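You operate a simulated robot arm through the tools that you are given. There is no shell and no other tool.

Carry out the task below with a simulated robot arm. There is one attempt and no reset: what you move stays moved.

JOB
Put things in order on the top of the white table. At the end: the white teal strap block stands on top of the yellow stand; the clear cuff one stands where the white teal strap block stood; the grey block stands on top of the brown roll; the beige brush stands on top of the white green band box (marked "WIRES"); the light blue shell half stands where the beige brush stood; whatever was shut is shut again. Leave all else as you found it, and nothing knocked over.

Only the result counts: the job must be done as asked and must still hold three seconds after the hand-in. Knocking over, shifting, dropping, spilling or breaking anything else fails it.

ROBOT AND FRAMES
A 6-joint arm with a two-finger parallel gripper, fixed in place. Base frame: the origin is at the foot of the arm, x ahead of it, y to its left, z up; the work surface is at about z = 0.82. Lengths are in m, angles in rad, forces in N, time in s.
With the tool pointing down near the work surface it reaches from about 0.26 to 0.68 m from the base axis. Its first joint turns from -1.152 to 1.152 rad. Payload 2.9 kg.
The tool frame sits at the grasp point between the pads (the TCP): z along the fingers, y along the line on which they close. The tips reach 0.03 m beyond it. The gripper opens to 0.11 m. The fingers are 0.02 m wide and 0.01 m thick; the gripper's body (0.048 by 0.112 m) begins 0.055 m behind the TCP.
Orientation is that of the tool frame in the base frame, as a unit quaternion [x, y, z, w]. With the fingers straight down and closing along the base's y, the tool's x points along the base's -x, its y along +y and its z along -z.

CONTROLS
- The arm moves only by the tool jog_arm. Its argument "targets" is one flat list of numbers, 7 for each row, row after row: the shift along the tool's x, y, z in m, then the turn, a rotation vector about the tool's x, y, z in degrees, then the opening in per cent of the stroke, from 0 (shut) to 100 (fully open). In form: [tx, ty, tz, rx, ry, rz, claw, tx, ty, tz, rx, ry, rz, claw, ...]. A call has 1 to 20 rows; each row is the pose to reach, as a shift and turn from the pose commanded when the call began, along the tool's axes at that moment. Rows are played at 5 a second. More than 0.05 m and 0.15 rad between two rows, or a gripper value outside its range, and nothing of the call is played. Where a pose cannot be reached the arm comes as near as it can. A force on the tool above 40 N (or 10 N above the force at the start of the call, whichever is more), or a blocked arm, ends the call early, and 0.2 s more pass. The fingers move at their own pace (about 0.108 m/s each) and stop on an object; they squeeze with about 21 N. The grip force told is the motor's: it shows also when the fingers shut on nothing. Time passes only in rows, and 0.2 s behind the last, so rows that repeat a pose let the fingers close. The reply holds the time, the measured pose of the TCP, the force on the tool along the base axes, the opening and the grip force, in the units named above and with some noise, with the torque about the TCP (base axes, N m) and any sound that the robot's microphone picked up, and new pictures: "views" is both (left out), scene, wrist or none.
- Cameras (640 x 400 px; columns grow to the right, rows downward): "scene" is fixed at [0.0716, 0.4357, 1.3742]; the picture's right is [-0.77, -0.64, 0.00], its down [-0.42, 0.51, -0.75] and it looks along [0.48, -0.58, -0.66] (base axes); focal length 219 px, centre (320, 200). "wrist" rides on the gripper at [0.072, 0.017, -0.103] in the tool frame; the picture's right is [-0.23, 0.97, 0.00], its down [-0.76, -0.18, -0.62] and it looks along [-0.61, -0.14, 0.78] (tool axes); focal length 222 px, centre (320, 200). There is no depth. A picture from a camera that has moved, and an enlarged one, comes with that camera's place and axes in the base frame and with its lens.
- zoom(camera, box): a new picture of the part [left, top, right, bottom] of that camera's present view, enlarged. It takes no simulated time.
- sign_off(): hands the job in; it is judged then, once.

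Nothing tells you positions but the pictures and the camera data. Unless the task says otherwise, let go and move clear before handing in.

The tools are called as name(argument=value, ...) on one line, values as JSON. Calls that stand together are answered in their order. jog_arm: Moves the arm, as the interface text tells. Its arguments: {"type":"object","properties":{"targets":{"type":"array"},"views":{"type":"string","enum":["both","scene","wrist","none"]}},"required":["targets"]} The other tools are called the same way: zoom (camera, box) takes an enlarged picture of a part of a camera's view; sign_off () hands the job in.

At the start:

```text
t: 0.0
eef_pos: [0.4617, -0.0638, 1.1899]
tcp_rot: [0.0, 1.0, 0.0, 0.0]
force: [1.0, -0.6, 0.0]
torque: [0.03, 0.0, -0.01]
finger_gap: 0.1101
grasp_force: 0.0
```

scene: 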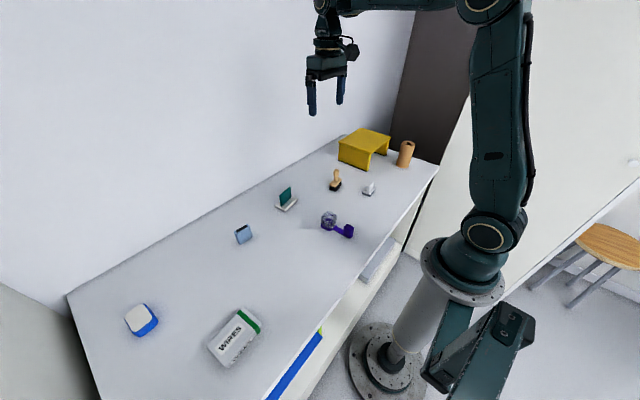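
wrist: 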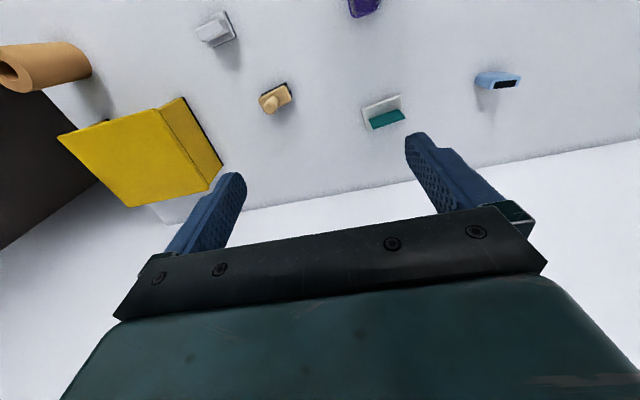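

I see a white table with a yellow stand, a brown roll, and several small objects; I'll take enlarged views to identify each one before moving.

zoom(camera="scene", box=[220, 120, 440, 257])

zoom(camera="scene", box=[90, 210, 350, 372])

zoom(camera="wrist", box=[0, 0, 320, 200])

zoom(camera="wrist", box=[320, 0, 640, 200])

```text
2.91 times, centred on (330, 188) of scene
camera zoom: at [0.0716, 0.4357, 1.3742], right [-0.77, -0.64, 0.0], down [-0.42, 0.51, -0.75], along [0.48, -0.58, -0.66], focal length 637 px, centre (291, 234)
```

zoom: 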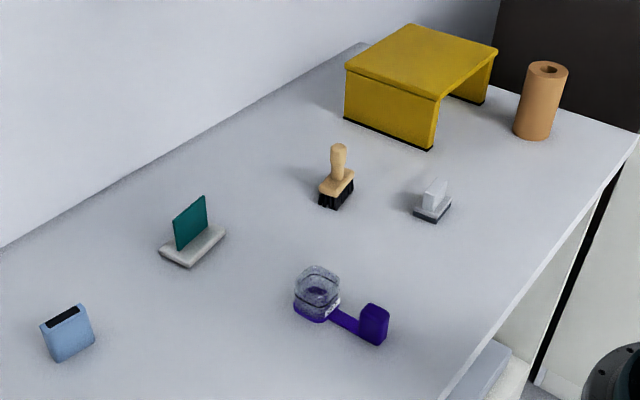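

```text
2.46 times, centred on (220, 291) of scene
camera zoom: at [0.0716, 0.4357, 1.3742], right [-0.77, -0.64, 0.0], down [-0.42, 0.51, -0.75], along [0.48, -0.58, -0.66], focal length 539 px, centre (566, -24)
```

zoom: 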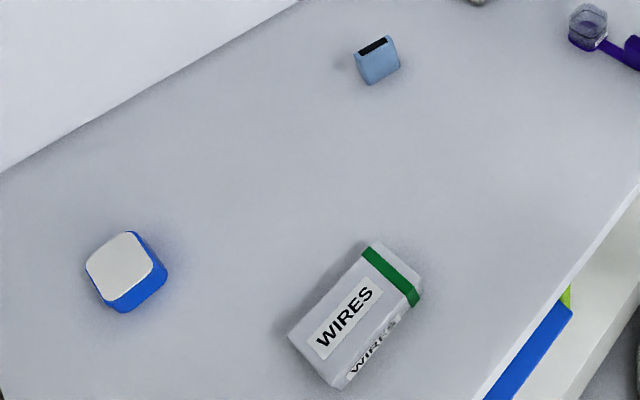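

```text
2.00 times, centred on (160, 100) of wrist
camera zoom: at [0.3897, -0.0459, 1.2928], right [0.23, 0.97, 0.0], down [0.76, -0.18, 0.62], along [0.61, -0.14, -0.78], focal length 444 px, centre (640, 400)
```

zoom: 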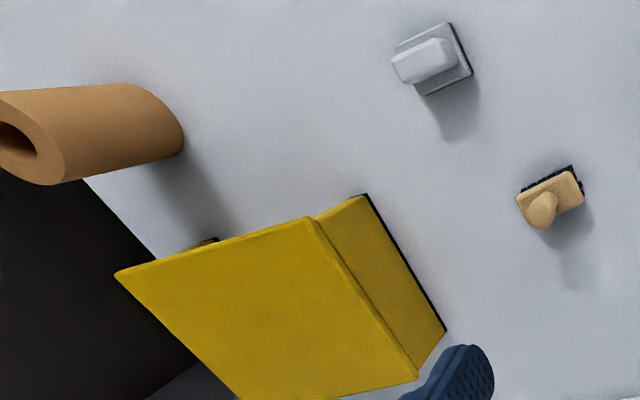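

```text
2.00 times, centred on (480, 100) of wrist
camera zoom: at [0.3897, -0.0459, 1.2928], right [0.23, 0.97, 0.0], down [0.76, -0.18, 0.62], along [0.61, -0.14, -0.78], focal length 444 px, centre (0, 400)
```

zoom: 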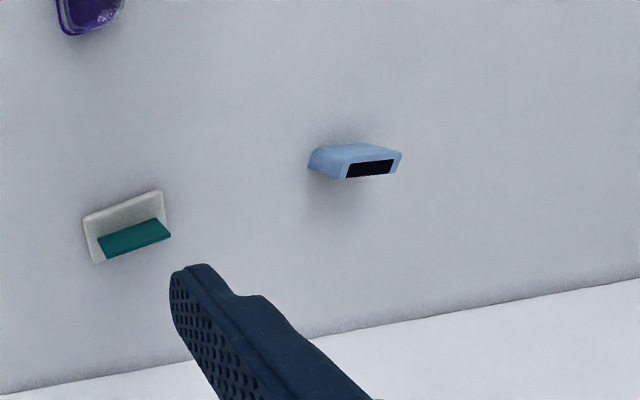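

I can see the objects: teal-strap block near (0.55, 0.05), light blue shell half near (0.545, 0.24), brush near (0.47, -0.145), grey block near (0.355, -0.205), clear cuff piece near (0.37, 0.03), yellow stand near (0.51, -0.41), roll near (0.335, -0.49) and WIRES box near (0.30, 0.43). I'll move nearer to get a closer look at the teal block first.

jog_arm(targets=[0.01, 0.03, 0.03, 0, 0, 0, 100, 0.02, 0.06, 0.06, 0, 0, 0, 100, 0.03, 0.09, 0.09, 0, 0, 0, 100, 0.04, 0.12, 0.12, 0, 0, 0, 100, 0.045, 0.12, 0.16, 0, 0, 0, 100, 0.045, 0.12, 0.16, 0, 0, 0, 100])

```text
t: 1.4
eef_pos: [0.4174, 0.0581, 1.0294]
tcp_rot: [0.0, 1.0, 0.0, 0.0]
force: [0.9, 0.0, 0.6]
torque: [-0.01, 0.01, 0.02]
finger_gap: 0.11
grasp_force: 0.0
camera wrist: at [0.3447, 0.0752, 1.132], right [0.23, 0.97, 0.0], down [0.76, -0.18, 0.62], along [0.61, -0.14, -0.78], focal length 222 px, centre (320, 200)
```

scene: 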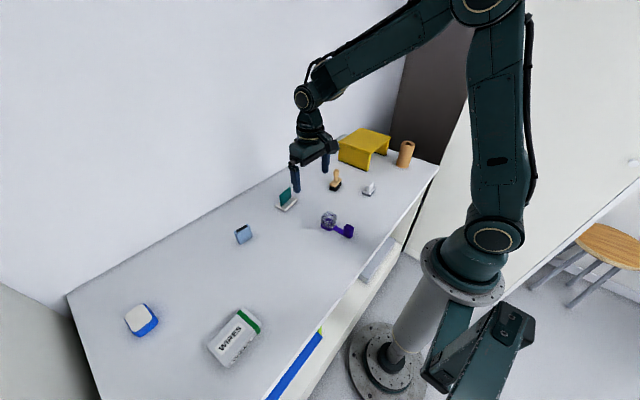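
wrist: 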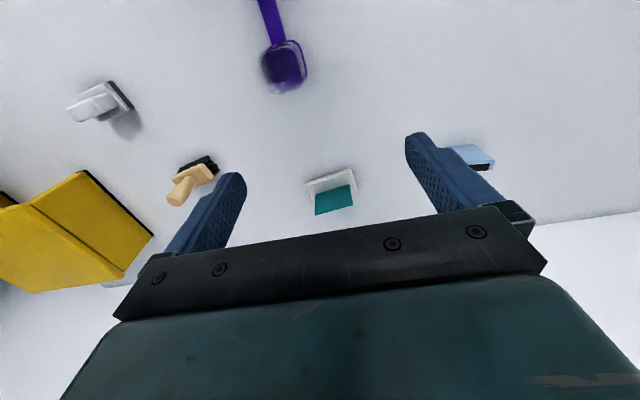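

zoom(camera="wrist", box=[270, 140, 398, 220])

zoom(camera="wrist", box=[220, 0, 348, 100])

zoom(camera="wrist", box=[50, 60, 242, 220])

zoom(camera="wrist", box=[420, 120, 548, 200])

zoom(camera="scene", box=[260, 170, 388, 250])

zoom(camera="scene", box=[330, 115, 442, 185])

```text
5.00 times, centred on (334, 180) of wrist
camera zoom: at [0.3447, 0.0752, 1.132], right [0.23, 0.97, 0.0], down [0.76, -0.18, 0.62], along [0.61, -0.14, -0.78], focal length 1111 px, centre (250, 300)
```

zoom: 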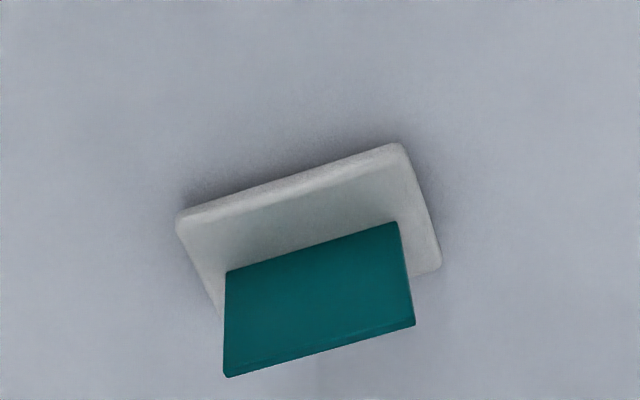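

```text
4.00 times, centred on (284, 50) of wrist
camera zoom: at [0.3447, 0.0752, 1.132], right [0.23, 0.97, 0.0], down [0.76, -0.18, 0.62], along [0.61, -0.14, -0.78], focal length 888 px, centre (464, 800)
```

zoom: 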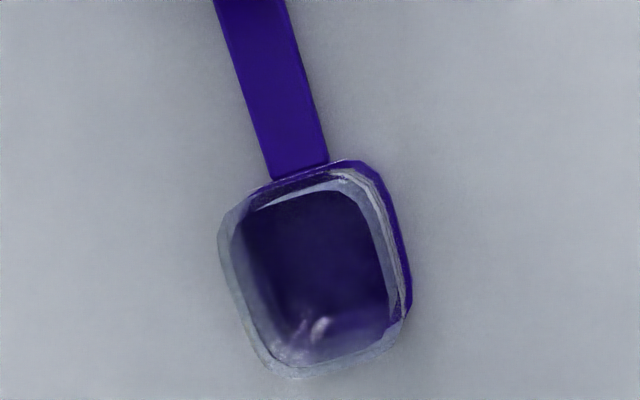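

```text
2.50 times, centred on (146, 140) of wrist
camera zoom: at [0.3447, 0.0752, 1.132], right [0.23, 0.97, 0.0], down [0.76, -0.18, 0.62], along [0.61, -0.14, -0.78], focal length 555 px, centre (755, 350)
```

zoom: 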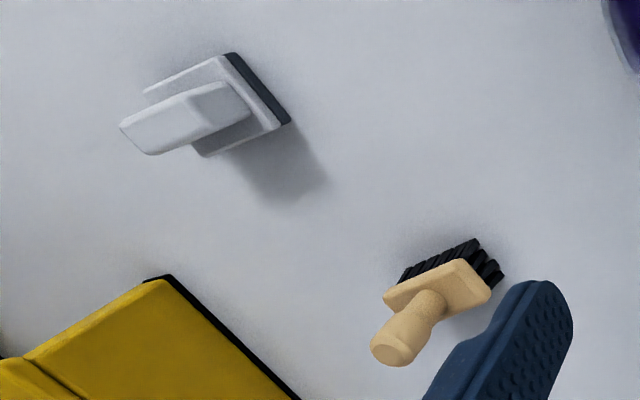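

```text
5.00 times, centred on (484, 160) of wrist
camera zoom: at [0.3447, 0.0752, 1.132], right [0.23, 0.97, 0.0], down [0.76, -0.18, 0.62], along [0.61, -0.14, -0.78], focal length 1111 px, centre (-500, 400)
```

zoom: 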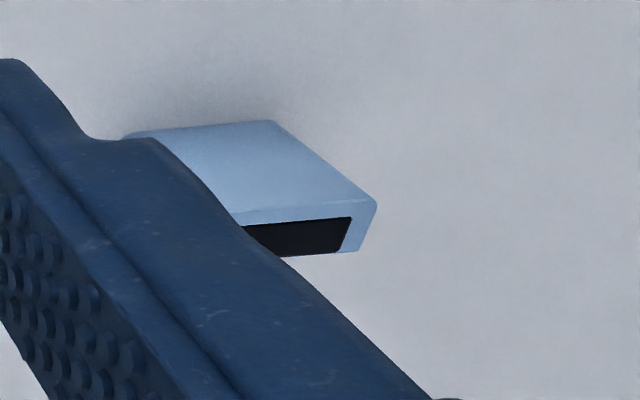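

```text
5.00 times, centred on (324, 210) of scene
camera zoom: at [0.0716, 0.4357, 1.3742], right [-0.77, -0.64, 0.0], down [-0.42, 0.51, -0.75], along [0.48, -0.58, -0.66], focal length 1094 px, centre (300, 150)
```

zoom: 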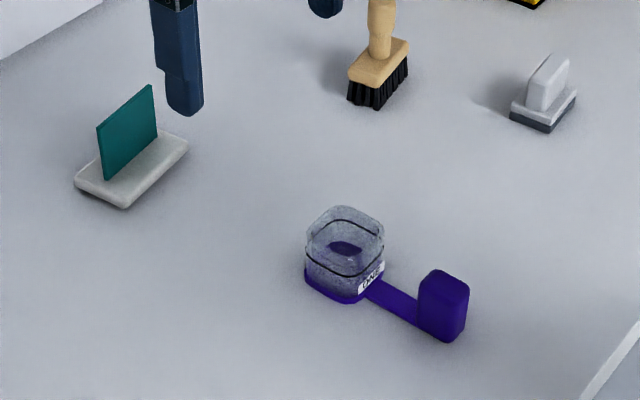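

```text
5.71 times, centred on (386, 150) of scene
camera zoom: at [0.0716, 0.4357, 1.3742], right [-0.77, -0.64, 0.0], down [-0.42, 0.51, -0.75], along [0.48, -0.58, -0.66], focal length 1251 px, centre (-57, 486)
```

zoom: 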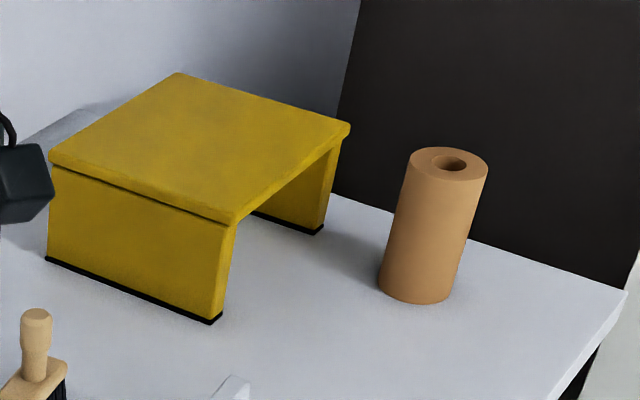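

The teal-strap block is a white slab with an upright teal plate (about 6 cm long, 5 cm tall) centred near (0.563, 0.046), with the plate running almost along y. I'll turn the gripper about 84° so the fingers close across the plate, and hover above it.

jog_arm(targets=[-0.0146, -0.0012, 0.004, 0, 0, 8.37, 100, -0.0292, -0.0024, 0.008, 0, 0, 16.74, 100, -0.0438, -0.0036, 0.012, 0, 0, 25.11, 100, -0.0584, -0.0048, 0.016, 0, 0, 33.48, 100, -0.073, -0.006, 0.02, 0, 0, 41.85, 100, -0.0876, -0.0072, 0.024, 0, 0, 50.22, 100, -0.1022, -0.0084, 0.028, 0, 0, 58.59, 100, -0.1168, -0.0096, 0.032, 0, 0, 66.96, 100, -0.1314, -0.0108, 0.036, 0, 0, 75.33, 100, -0.146, -0.0122, 0.04, 0, 0, 83.7, 100, -0.146, -0.0122, 0.04, 0, 0, 83.7, 100])

```text
t: 3.8
eef_pos: [0.5629, 0.0439, 0.9908]
tcp_rot: [0.668, 0.744, 0.0, 0.001]
force: [-0.2, 0.0, 0.0]
torque: [0.02, 0.02, -0.02]
finger_gap: 0.1102
grasp_force: 0.1
camera wrist: at [0.5722, 0.1189, 1.0928], right [0.99, -0.12, 0.0], down [-0.09, -0.78, 0.62], along [-0.08, -0.62, -0.78], focal length 222 px, centre (320, 200)
```

scene: 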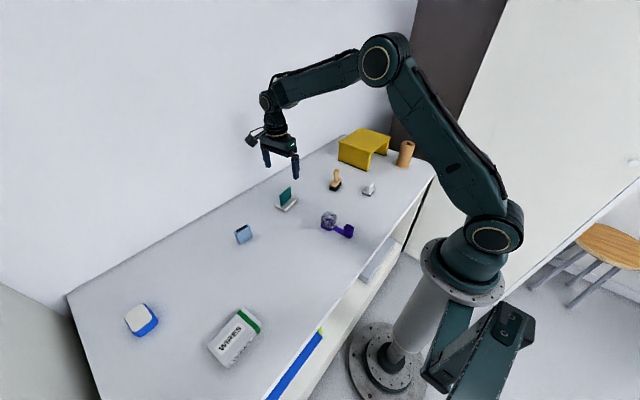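
wrist: 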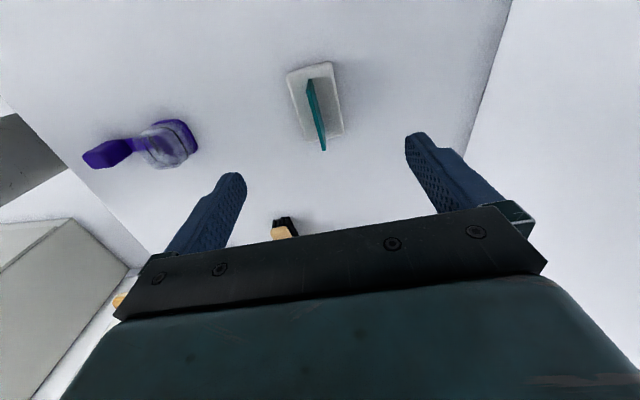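

The gripper is now over the block with the plate seen nearly end-on between the fingers. I'll enlarge this to check alignment.

zoom(camera="wrist", box=[256, 40, 384, 170])

zoom(camera="wrist", box=[70, 90, 230, 190])

```text
3.08 times, centred on (320, 105) of wrist
camera zoom: at [0.5722, 0.1189, 1.0928], right [0.99, -0.12, 0.0], down [-0.09, -0.78, 0.62], along [-0.08, -0.62, -0.78], focal length 684 px, centre (320, 492)
```

zoom: 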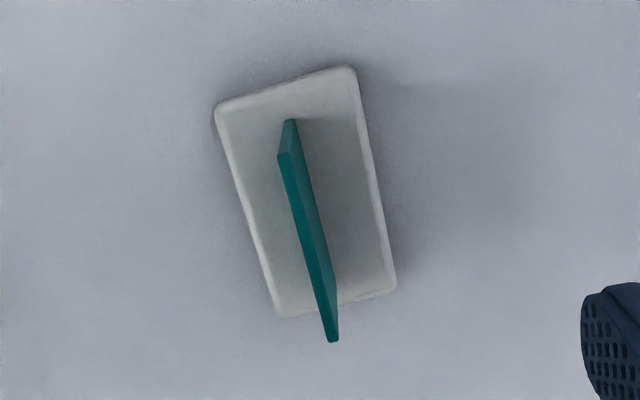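

```text
4.00 times, centred on (150, 140) of wrist
camera zoom: at [0.5722, 0.1189, 1.0928], right [0.99, -0.12, 0.0], down [-0.09, -0.78, 0.62], along [-0.08, -0.62, -0.78], focal length 888 px, centre (1000, 440)
```

zoom: 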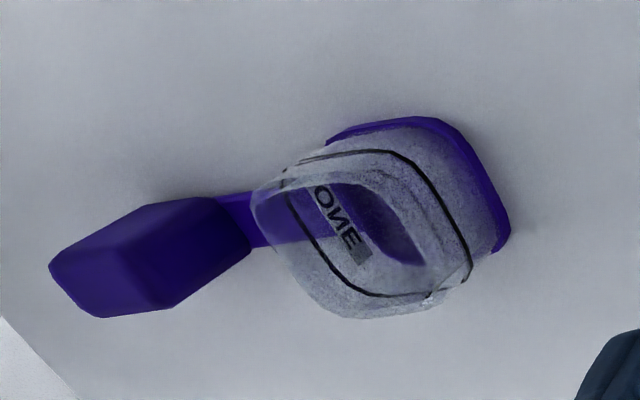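

The plate is centred at about (0.5605, 0.044) and its top is at z ≈ 0.877. I'll lower to z ≈ 0.870 and close on it.

jog_arm(targets=[0.0005, -0.0015, 0.04, 0, 0, 0, 70, 0.0009, -0.0023, 0.08, 0, 0, 0, 70, 0.0009, -0.0023, 0.105, 0, 0, 0, 70, 0.0009, -0.0023, 0.121, 0, 0, 0, 70, 0.0009, -0.0023, 0.121, 0, 0, 0, 70])

```text
t: 5.0
eef_pos: [0.56, 0.0472, 0.8697]
tcp_rot: [0.667, 0.745, 0.001, 0.001]
force: [0.2, 0.4, -0.1]
torque: [-0.02, 0.01, -0.02]
finger_gap: 0.0764
grasp_force: 0.0
camera wrist: at [0.5695, 0.1207, 0.9724], right [0.99, -0.12, 0.0], down [-0.09, -0.78, 0.62], along [-0.07, -0.62, -0.78], focal length 222 px, centre (320, 200)
```

scene: 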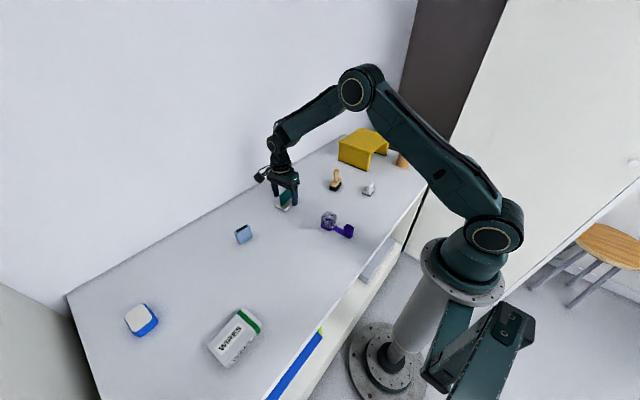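
wrist: 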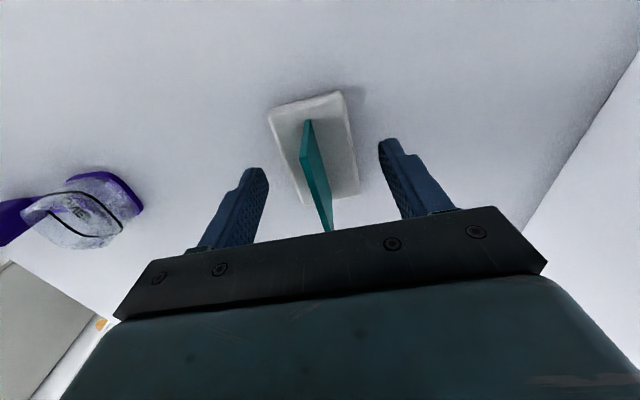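

The fingers straddle the plate with clearance. I'll close and check the grip.

jog_arm(targets=[0, 0, 0, 0, 0, 0, 0, 0, 0, 0, 0, 0, 0, 0, 0, 0, 0, 0, 0, 0, 0, 0, 0, 0, 0, 0, 0, 0], views="wrist")

```text
t: 6.0
eef_pos: [0.5598, 0.0474, 0.8703]
tcp_rot: [0.668, 0.745, 0.0, 0.0]
force: [-0.2, 0.9, 0.1]
torque: [-0.03, -0.05, 0.08]
finger_gap: 0.0039
grasp_force: 20.7
camera wrist: at [0.5694, 0.1209, 0.9725], right [0.99, -0.12, 0.0], down [-0.09, -0.78, 0.62], along [-0.07, -0.62, -0.78], focal length 222 px, centre (320, 200)
```

wrist: 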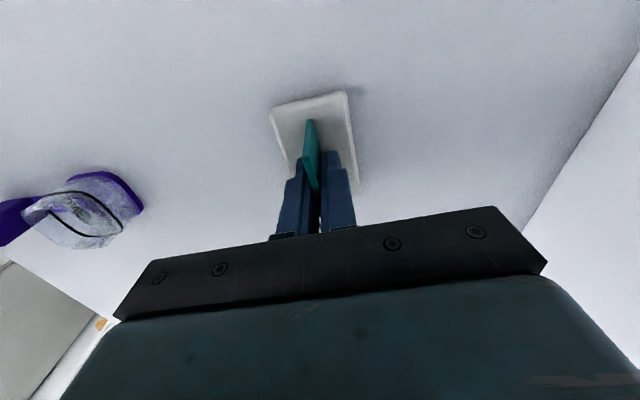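

The plate is gripped (gap 4 mm, 20.7 N). I'll lift a little and check that the block comes along level.

jog_arm(targets=[0, 0, -0.01, 0, 0, 0, 0, 0, 0, -0.03, 0, 0, 0, 0, 0, 0, -0.06, 0, 0, 0, 0, 0, 0, -0.1, 0, 0, 0, 0, 0, 0, -0.14, 0, 0, 0, 0, 0, 0, -0.16, 0, 0, 0, 0, 0, 0, -0.16, 0, 0, 0, 0])

zoom(camera="scene", box=[230, 110, 390, 210])

```text
t: 7.6
eef_pos: [0.5614, 0.0455, 1.0278]
tcp_rot: [0.667, 0.745, 0.001, 0.001]
force: [-0.6, -0.6, -5.2]
torque: [-0.01, -0.02, 0.0]
finger_gap: 0.0043
grasp_force: 21.0
camera wrist: at [0.57, 0.1197, 1.1301], right [0.99, -0.12, 0.0], down [-0.09, -0.78, 0.62], along [-0.07, -0.62, -0.78], focal length 222 px, centre (320, 200)
```

scene: 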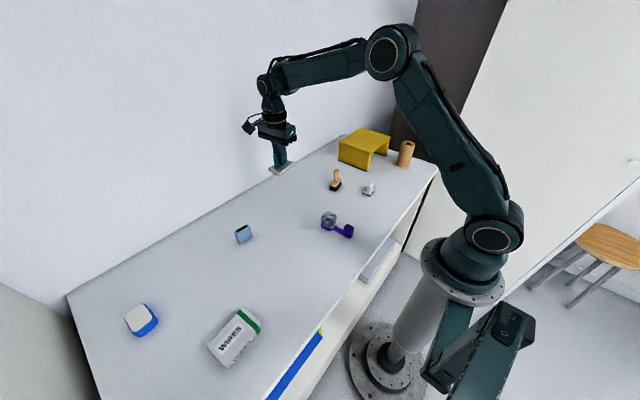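
wrist: 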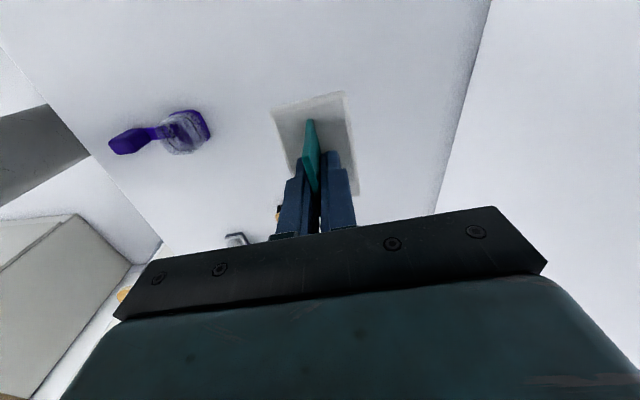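

```text
4.00 times, centred on (310, 160) of scene
camera zoom: at [0.0717, 0.4357, 1.3742], right [-0.77, -0.64, 0.0], down [-0.42, 0.51, -0.75], along [0.48, -0.58, -0.66], focal length 876 px, centre (360, 360)
```

zoom: 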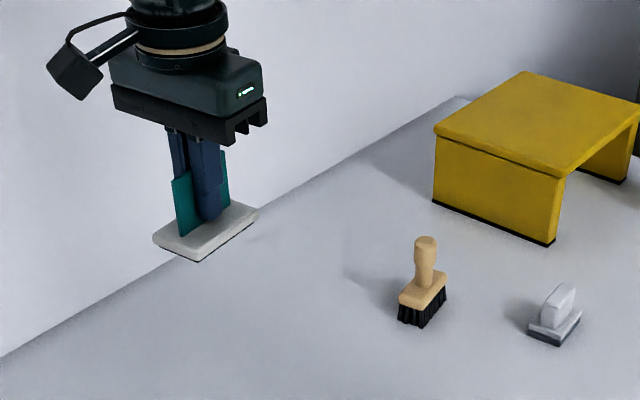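

The block is held level (about 5 N). I'll carry it at this height across to above the yellow stand, near (0.505, -0.42).

jog_arm(targets=[-0.0228, -0.0053, 0, 0, 0, 0, 0, -0.0684, -0.0159, 0, 0, 0, 0, 0, -0.1139, -0.0265, 0, 0, 0, 0, 0, -0.1595, -0.0371, 0, 0, 0, 0, 0, -0.2051, -0.0477, 0, 0, 0, 0, 0, -0.2506, -0.0584, 0, 0, 0, 0, 0, -0.2962, -0.069, 0, 0, 0, 0, 0, -0.3418, -0.0796, 0, 0, 0, 0, 0, -0.3873, -0.0902, 0, 0, 0, 0, 0, -0.4329, -0.1008, 0, 0, 0, 0, 0, -0.4557, -0.1061, 0, 0, 0, 0, 0, -0.4557, -0.1061, 0, 0, 0, 0, 0, -0.4557, -0.1061, 0, 0, 0, 0, 0])

zoom(camera="scene", box=[300, 60, 460, 180])

```text
t: 10.4
eef_pos: [0.5038, -0.4219, 1.0277]
tcp_rot: [0.667, 0.745, 0.0, -0.001]
force: [-0.2, 0.8, -6.2]
torque: [0.0, 0.0, 0.01]
finger_gap: 0.0039
grasp_force: 21.0
camera wrist: at [0.5131, -0.3476, 1.1307], right [0.99, -0.12, 0.0], down [-0.09, -0.78, 0.62], along [-0.07, -0.62, -0.78], focal length 222 px, centre (320, 200)
```

scene: 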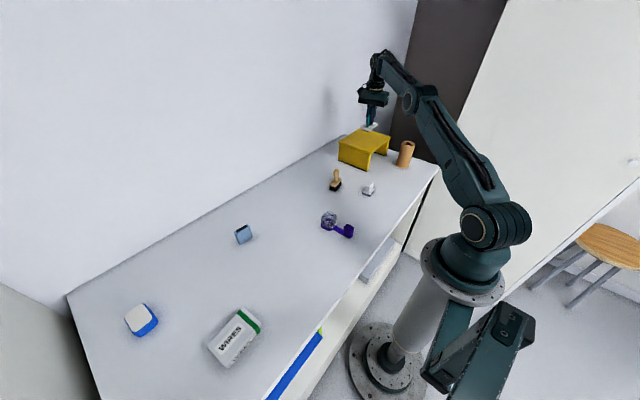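
wrist: 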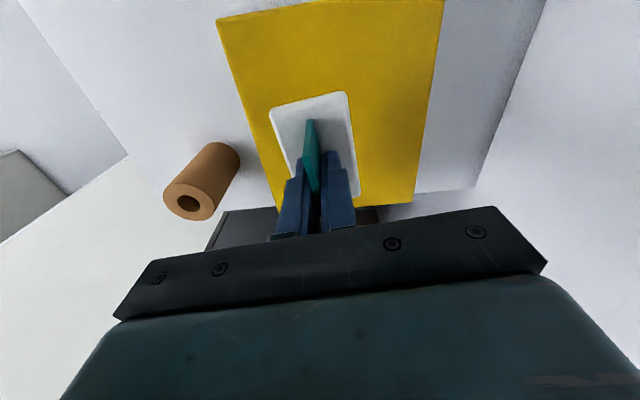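

```text
3.33 times, centred on (380, 120) of scene
camera zoom: at [0.0717, 0.4356, 1.3742], right [-0.77, -0.64, 0.0], down [-0.42, 0.51, -0.75], along [0.48, -0.58, -0.66], focal length 730 px, centre (120, 467)
```

zoom: 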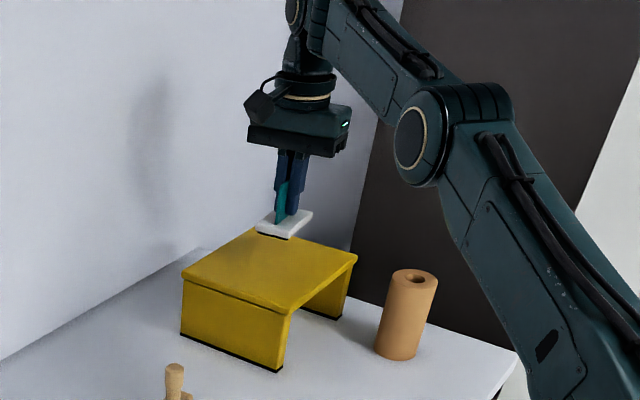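

The block hovers over the stand's top, well inside its edges (x 0.436–0.607, y −0.34 to −0.54). I'll lower it to just above the expected contact height (TCP ≈ 0.958) and then creep down.

jog_arm(targets=[0, 0, 0.02, 0, 0, 0, 0, 0, 0, 0.04, 0, 0, 0, 0, 0, 0, 0.055, 0, 0, 0, 0, 0, 0, 0.062, 0, 0, 0, 0, 0, 0, 0.062, 0, 0, 0, 0], views="scene")

zoom(camera="scene", box=[320, 90, 416, 160])

```text
t: 11.6
eef_pos: [0.5036, -0.4217, 0.9701]
tcp_rot: [0.667, 0.745, 0.0, 0.004]
force: [-3.7, 1.9, 18.1]
torque: [0.21, 0.6, 0.04]
finger_gap: 0.0037
grasp_force: 21.0
```

scene: 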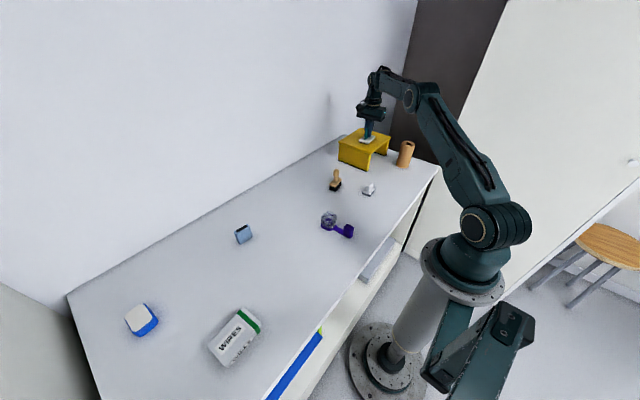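

```text
5.71 times, centred on (368, 125) of scene
camera zoom: at [0.0713, 0.436, 1.3741], right [-0.77, -0.64, 0.0], down [-0.42, 0.51, -0.75], along [0.48, -0.58, -0.66], focal length 1251 px, centre (46, 629)
```

zoom: 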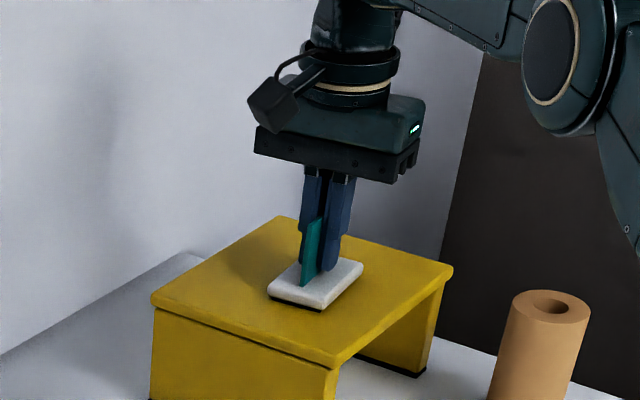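

The block has touched the stand a little higher than expected (18 N upward). I'll ease back up 3 mm to relieve the load and check before opening.

jog_arm(targets=[0, 0, -0.0015, 0, 0, 0, 0, 0, 0, -0.0025, 0, 0, 0, 0, 0, 0, -0.0025, 0, 0, 0, 0], views="none")

```text
t: 12.4
eef_pos: [0.5048, -0.4215, 0.9694]
tcp_rot: [0.668, 0.744, 0.0, 0.001]
force: [-3.7, -9.0, 13.2]
torque: [-0.46, 0.23, 0.01]
finger_gap: 0.0039
grasp_force: 21.4
```

jog_arm(targets=[0, 0, -0.001, 0, 0, 0, 0, 0, 0, -0.001, 0, 0, 0, 0], views="none")

```text
t: 13.0
eef_pos: [0.5048, -0.4196, 0.9699]
tcp_rot: [0.667, 0.745, 0.0, 0.0]
force: [-0.3, -5.0, 4.5]
torque: [-0.68, -0.16, -0.06]
finger_gap: 0.0041
grasp_force: 20.7
```

The load is nearly gone. I'll ease up half a millimetre more, open the fingers moderately, and look.

jog_arm(targets=[0, 0, -0.0005, 0, 0, 0, 0, 0, 0, -0.0005, 0, 0, 0, 10, 0, 0, -0.0005, 0, 0, 0, 30, 0, 0, -0.0005, 0, 0, 0, 50, 0, 0, -0.0005, 0, 0, 0, 50])

zoom(camera="scene", box=[320, 90, 416, 160])

```text
t: 14.2
eef_pos: [0.5051, -0.4205, 0.9701]
tcp_rot: [0.666, 0.746, 0.0, -0.001]
force: [-0.3, 0.9, 0.6]
torque: [0.0, -0.02, 0.03]
finger_gap: 0.0547
grasp_force: 0.0
camera wrist: at [0.5137, -0.3454, 1.0732], right [0.99, -0.12, 0.0], down [-0.09, -0.78, 0.62], along [-0.07, -0.62, -0.78], focal length 222 px, centre (320, 200)
```

scene: 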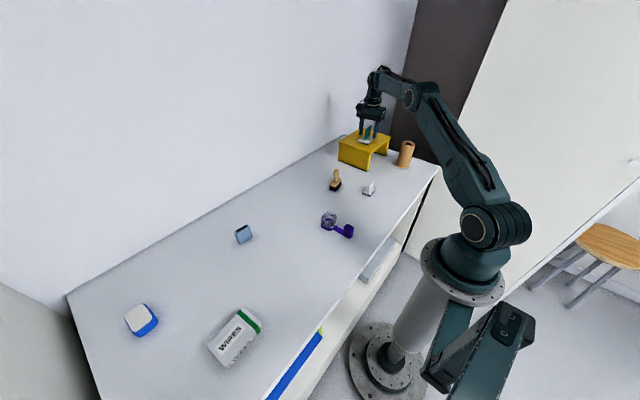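
wrist: 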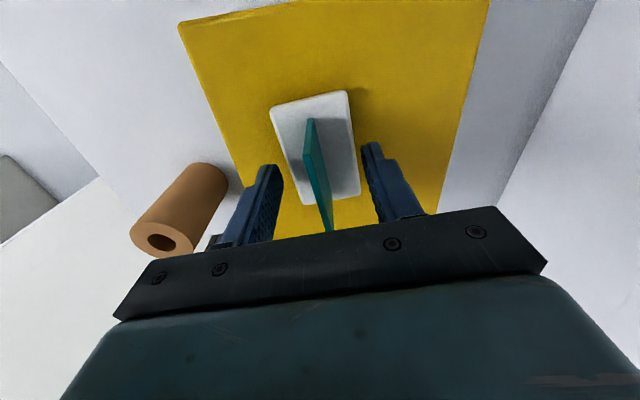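

```text
5.71 times, centred on (368, 125) of scene
camera zoom: at [0.0716, 0.4357, 1.3742], right [-0.77, -0.64, 0.0], down [-0.42, 0.51, -0.75], along [0.48, -0.58, -0.66], focal length 1251 px, centre (46, 629)
```

zoom: 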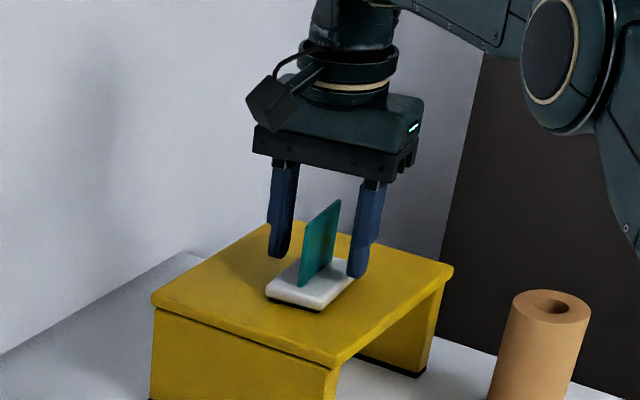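

The teal block now stands on the stand. I'll rise clear and go to look at the grey block near (0.355, -0.205).

jog_arm(targets=[0, 0, -0.03, 0, 0, 0, 50, 0, 0, -0.07, 0, 0, 0, 50, 0, 0, -0.1, 0, 0, 0, 70, 0.0343, -0.0144, -0.1, 0, 0, 0, 100, 0.0686, -0.0289, -0.1, 0, 0, 0, 100, 0.1029, -0.0433, -0.1, 0, 0, 0, 100, 0.1372, -0.0577, -0.1, 0, 0, 0, 100, 0.1715, -0.0722, -0.1, 0, 0, 0, 100, 0.2058, -0.0866, -0.09, 0, 0, 0, 100, 0.24, -0.1011, -0.07, 0, 0, 0, 100, 0.2743, -0.1155, -0.05, 0, 0, 0, 100, 0.2743, -0.1155, -0.05, 0, 0, 0, 100])

zoom(camera="wrist", box=[240, 60, 400, 210])

zoom(camera="scene", box=[330, 115, 442, 205])

```text
t: 16.8
eef_pos: [0.3602, -0.1612, 1.0209]
tcp_rot: [0.667, 0.745, 0.0, 0.0]
force: [0.2, -0.5, 0.0]
torque: [-0.01, 0.02, 0.04]
finger_gap: 0.1101
grasp_force: 0.2
out of reach, approached as far as the arm can: row 3
camera wrist: at [0.3684, -0.0858, 1.1251], right [0.99, -0.12, 0.0], down [-0.09, -0.78, 0.62], along [-0.07, -0.62, -0.78], focal length 222 px, centre (320, 200)
```

scene: 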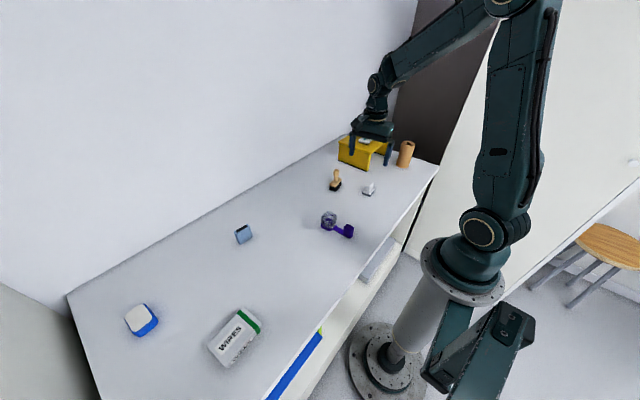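
wrist: 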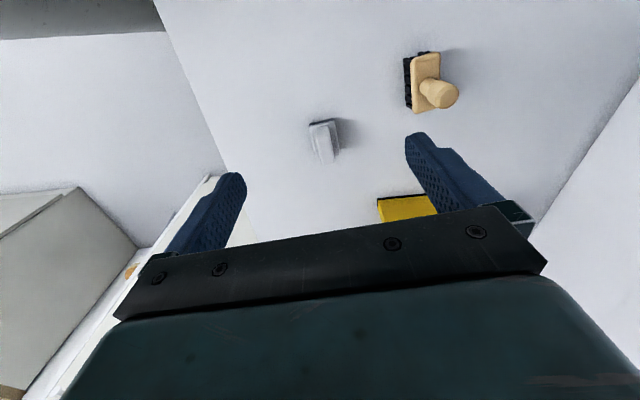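

```text
2.67 times, centred on (320, 135) of wrist
camera zoom: at [0.3684, -0.0858, 1.1251], right [0.99, -0.12, 0.0], down [-0.09, -0.78, 0.62], along [-0.07, -0.62, -0.78], focal length 592 px, centre (320, 373)
```

zoom: 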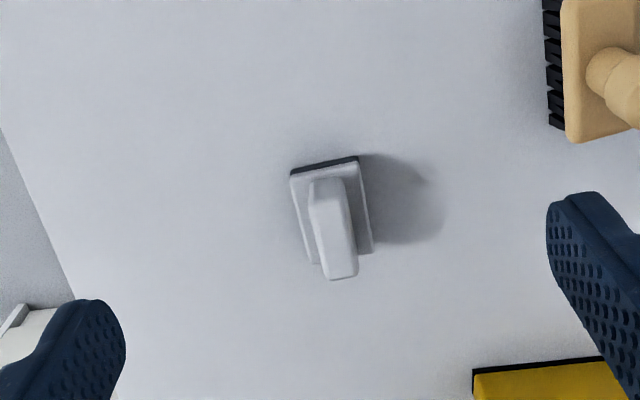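

```text
4.44 times, centred on (386, 160) of scene
camera zoom: at [0.0716, 0.4357, 1.3742], right [-0.77, -0.64, 0.0], down [-0.42, 0.51, -0.75], along [0.48, -0.58, -0.66], focal length 973 px, centre (27, 378)
```

zoom: 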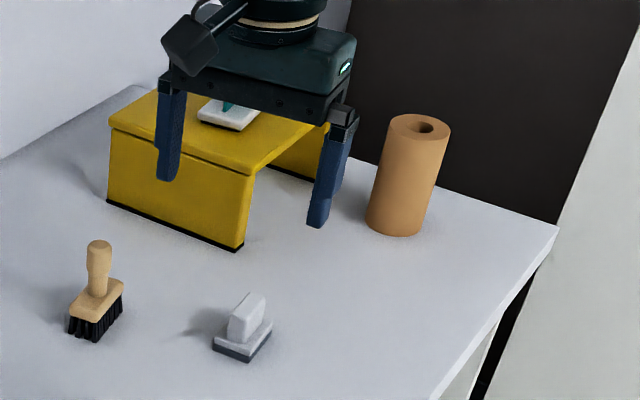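

The grey block has a 33 × 49 mm base centred near (0.362, -0.2145), with an upright handle along nearly the same direction as my current gripper heading. I'll move above it and down to a check height.

jog_arm(targets=[-0.027, -0.002, 0.03, 0, 0, 0, 70, -0.0534, -0.0039, 0.06, 0, 0, 0, 60, -0.0534, -0.0039, 0.1, 0, 0, 0, 50, -0.0534, -0.0039, 0.1, 0, 0, 0, 50])

zoom(camera="wrist", box=[240, 60, 400, 240])

zoom(camera="scene", box=[330, 135, 410, 205])

```text
t: 17.8
eef_pos: [0.3626, -0.2145, 0.9217]
tcp_rot: [0.667, 0.745, 0.0, 0.0]
force: [0.7, -0.1, -0.3]
torque: [-0.01, -0.01, 0.0]
finger_gap: 0.055
grasp_force: 0.1
camera wrist: at [0.3722, -0.14, 1.0243], right [0.99, -0.12, 0.0], down [-0.09, -0.78, 0.62], along [-0.07, -0.62, -0.78], focal length 222 px, centre (320, 200)
```

scene: 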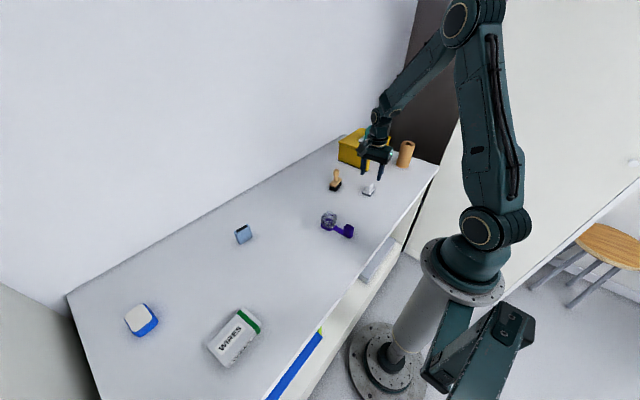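
wrist: 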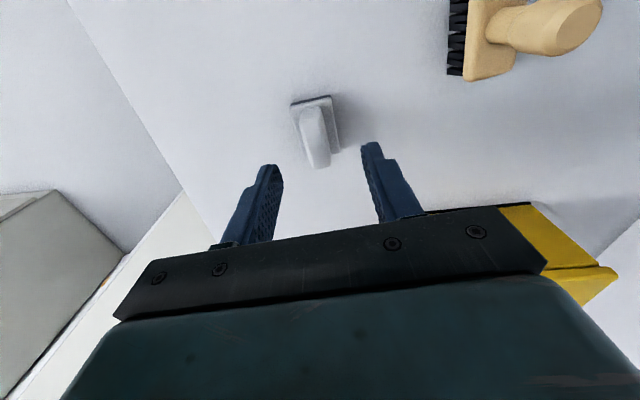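

```text
2.22 times, centred on (320, 150) of wrist
camera zoom: at [0.3722, -0.14, 1.0243], right [0.99, -0.12, 0.0], down [-0.09, -0.78, 0.62], along [-0.07, -0.62, -0.78], focal length 494 px, centre (320, 311)
```

zoom: 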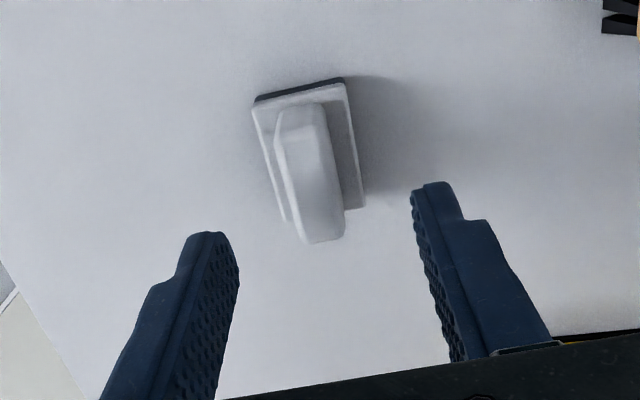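

```text
5.71 times, centred on (370, 170) of scene
camera zoom: at [0.0717, 0.4357, 1.3742], right [-0.77, -0.64, 0.0], down [-0.42, 0.51, -0.75], along [0.48, -0.58, -0.66], focal length 1251 px, centre (34, 371)
```

zoom: 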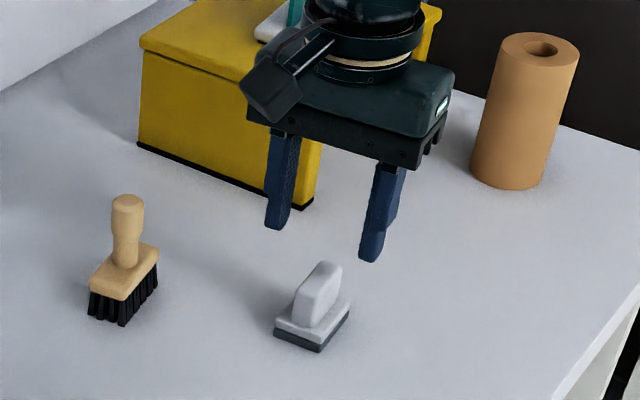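

Handle centre is about (0.361, -0.211) with its top near z 0.87. I'll lower to TCP z ≈ 0.875 (tips just above its base) and close.

jog_arm(targets=[0.001, -0.001, 0.025, 0, 0, 0, 50, 0.001, -0.001, 0.04, 0, 0, 0, 40, 0.001, -0.001, 0.046, 0, 0, 0, 40, 0.001, -0.001, 0.046, 0, 0, 0, 40], views="both")

zoom(camera="scene", box=[340, 150, 404, 200])

zoom(camera="wrist", box=[240, 60, 400, 240])

```text
t: 18.8
eef_pos: [0.3617, -0.2135, 0.8758]
tcp_rot: [0.667, 0.745, 0.0, 0.0]
force: [-0.1, 0.1, -0.2]
torque: [-0.01, 0.02, 0.03]
finger_gap: 0.0444
grasp_force: 0.1
camera wrist: at [0.3704, -0.1374, 0.9783], right [0.99, -0.12, 0.0], down [-0.09, -0.78, 0.62], along [-0.07, -0.62, -0.78], focal length 222 px, centre (320, 200)
```

scene: 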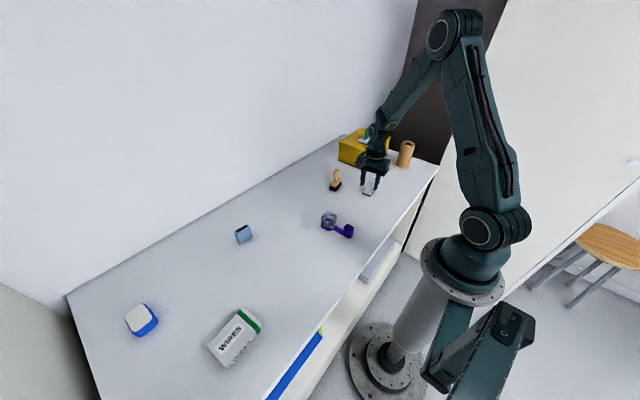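
wrist: 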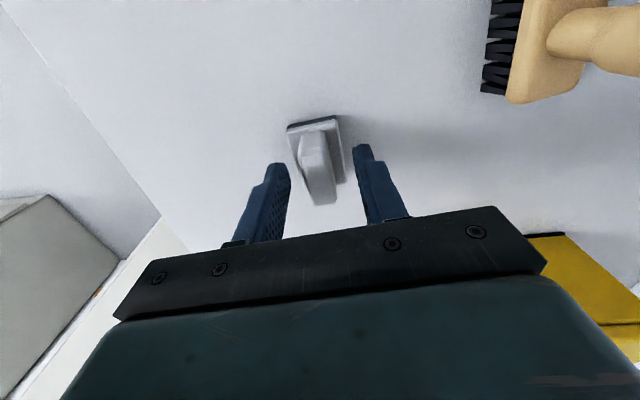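

```text
8.00 times, centred on (372, 175) of scene
camera zoom: at [0.0717, 0.4357, 1.3742], right [-0.77, -0.64, 0.0], down [-0.42, 0.51, -0.75], along [0.48, -0.58, -0.66], focal length 1751 px, centre (-96, 400)
```

zoom: 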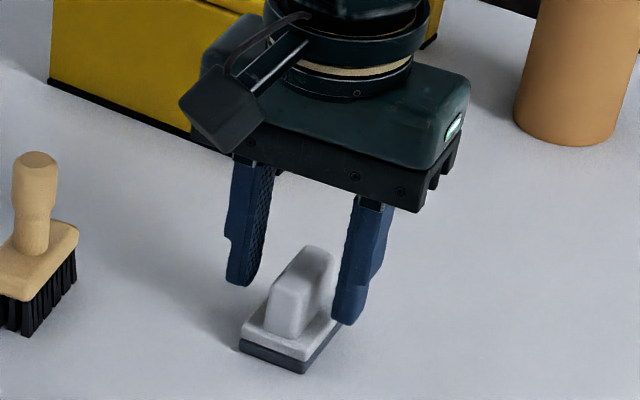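

```text
2.22 times, centred on (320, 150) of wrist
camera zoom: at [0.3704, -0.1374, 0.9783], right [0.99, -0.12, 0.0], down [-0.09, -0.78, 0.62], along [-0.07, -0.62, -0.78], focal length 494 px, centre (320, 311)
```

zoom: 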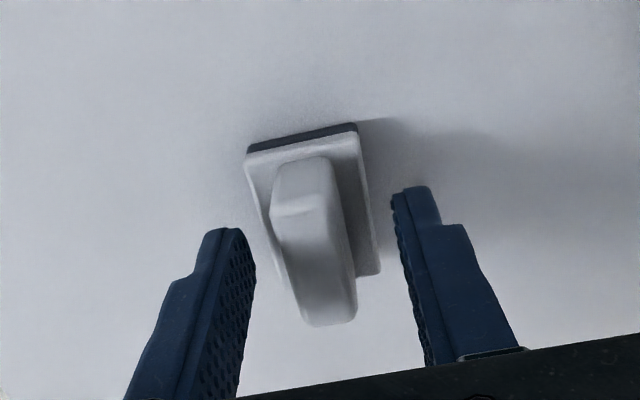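

Clearance looks good; base top is about z 0.834 so I can go 4 mm lower for more overlap, then close on the handle.

jog_arm(targets=[0, 0, 0.004, 0, 0, 0, 40, 0, 0, 0.004, 0, 0, 0, 0, 0, 0, 0.004, 0, 0, 0, 0, 0, 0, 0.004, 0, 0, 0, 0, 0, 0, 0.004, 0, 0, 0, 0], views="wrist")

zoom(camera="wrist", box=[240, 60, 400, 240])

```text
t: 20.0
eef_pos: [0.3617, -0.2121, 0.8712]
tcp_rot: [0.667, 0.745, -0.001, 0.0]
force: [0.3, 0.8, 0.0]
torque: [0.03, 0.02, 0.01]
finger_gap: 0.0171
grasp_force: 21.0
camera wrist: at [0.3704, -0.1378, 0.9742], right [0.99, -0.12, 0.0], down [-0.09, -0.78, 0.62], along [-0.07, -0.62, -0.78], focal length 222 px, centre (320, 200)
```

wrist: 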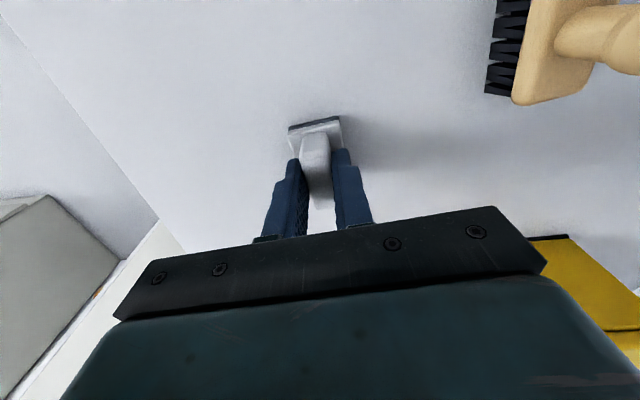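

```text
2.22 times, centred on (320, 150) of wrist
camera zoom: at [0.3704, -0.1378, 0.9742], right [0.99, -0.12, 0.0], down [-0.09, -0.78, 0.62], along [-0.07, -0.62, -0.78], focal length 494 px, centre (320, 311)
```

zoom: 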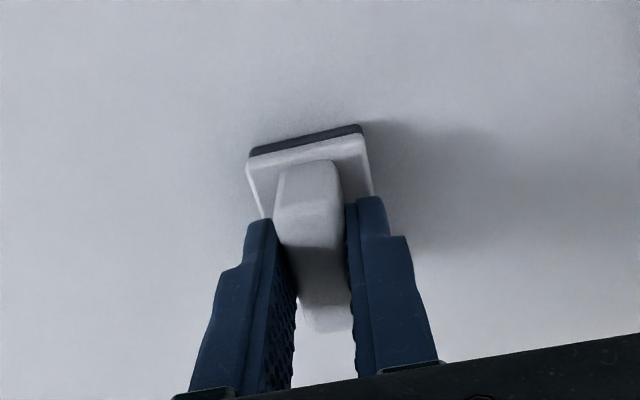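

Handle gripped (17 mm). I'll lift it to a carrying height above the roll's top.

jog_arm(targets=[0, 0, -0.01, 0, 0, 0, 0, 0, 0, -0.03, 0, 0, 0, 0, 0, 0, -0.07, 0, 0, 0, 0, 0, 0, -0.11, 0, 0, 0, 0, 0, 0, -0.15, 0, 0, 0, 0, 0, 0, -0.16, 0, 0, 0, 0, 0, 0, -0.16, 0, 0, 0, 0])

zoom(camera="wrist", box=[240, 60, 400, 240])

```text
t: 21.6
eef_pos: [0.3594, -0.211, 1.0302]
tcp_rot: [0.667, 0.745, 0.0, 0.0]
force: [0.4, -0.2, -0.6]
torque: [-0.01, 0.02, 0.01]
finger_gap: 0.0173
grasp_force: 20.6
camera wrist: at [0.3689, -0.137, 1.1336], right [0.99, -0.12, 0.0], down [-0.09, -0.78, 0.62], along [-0.07, -0.62, -0.78], focal length 222 px, centre (320, 200)
```

scene: 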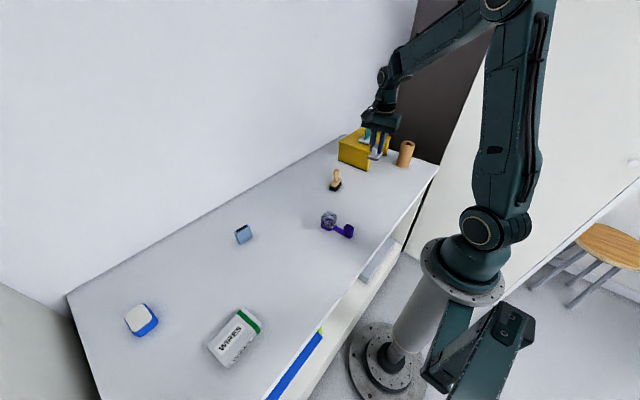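
wrist: 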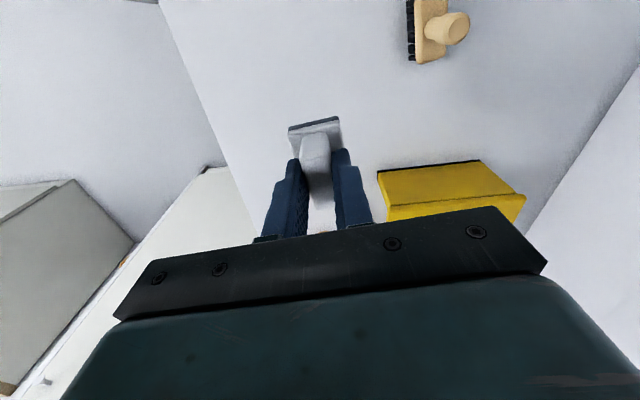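

```text
2.22 times, centred on (320, 150) of wrist
camera zoom: at [0.3689, -0.137, 1.1336], right [0.99, -0.12, 0.0], down [-0.09, -0.78, 0.62], along [-0.07, -0.62, -0.78], focal length 494 px, centre (320, 311)
```

zoom: 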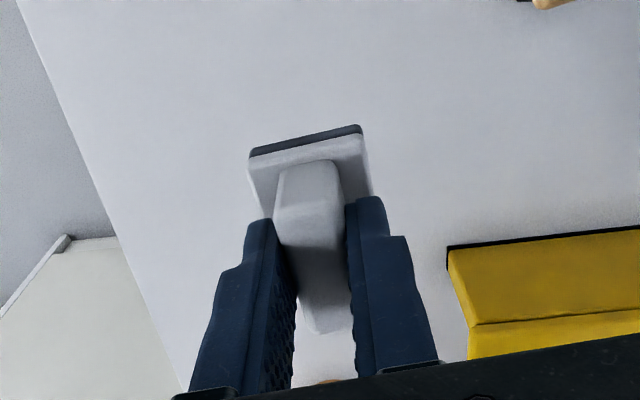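

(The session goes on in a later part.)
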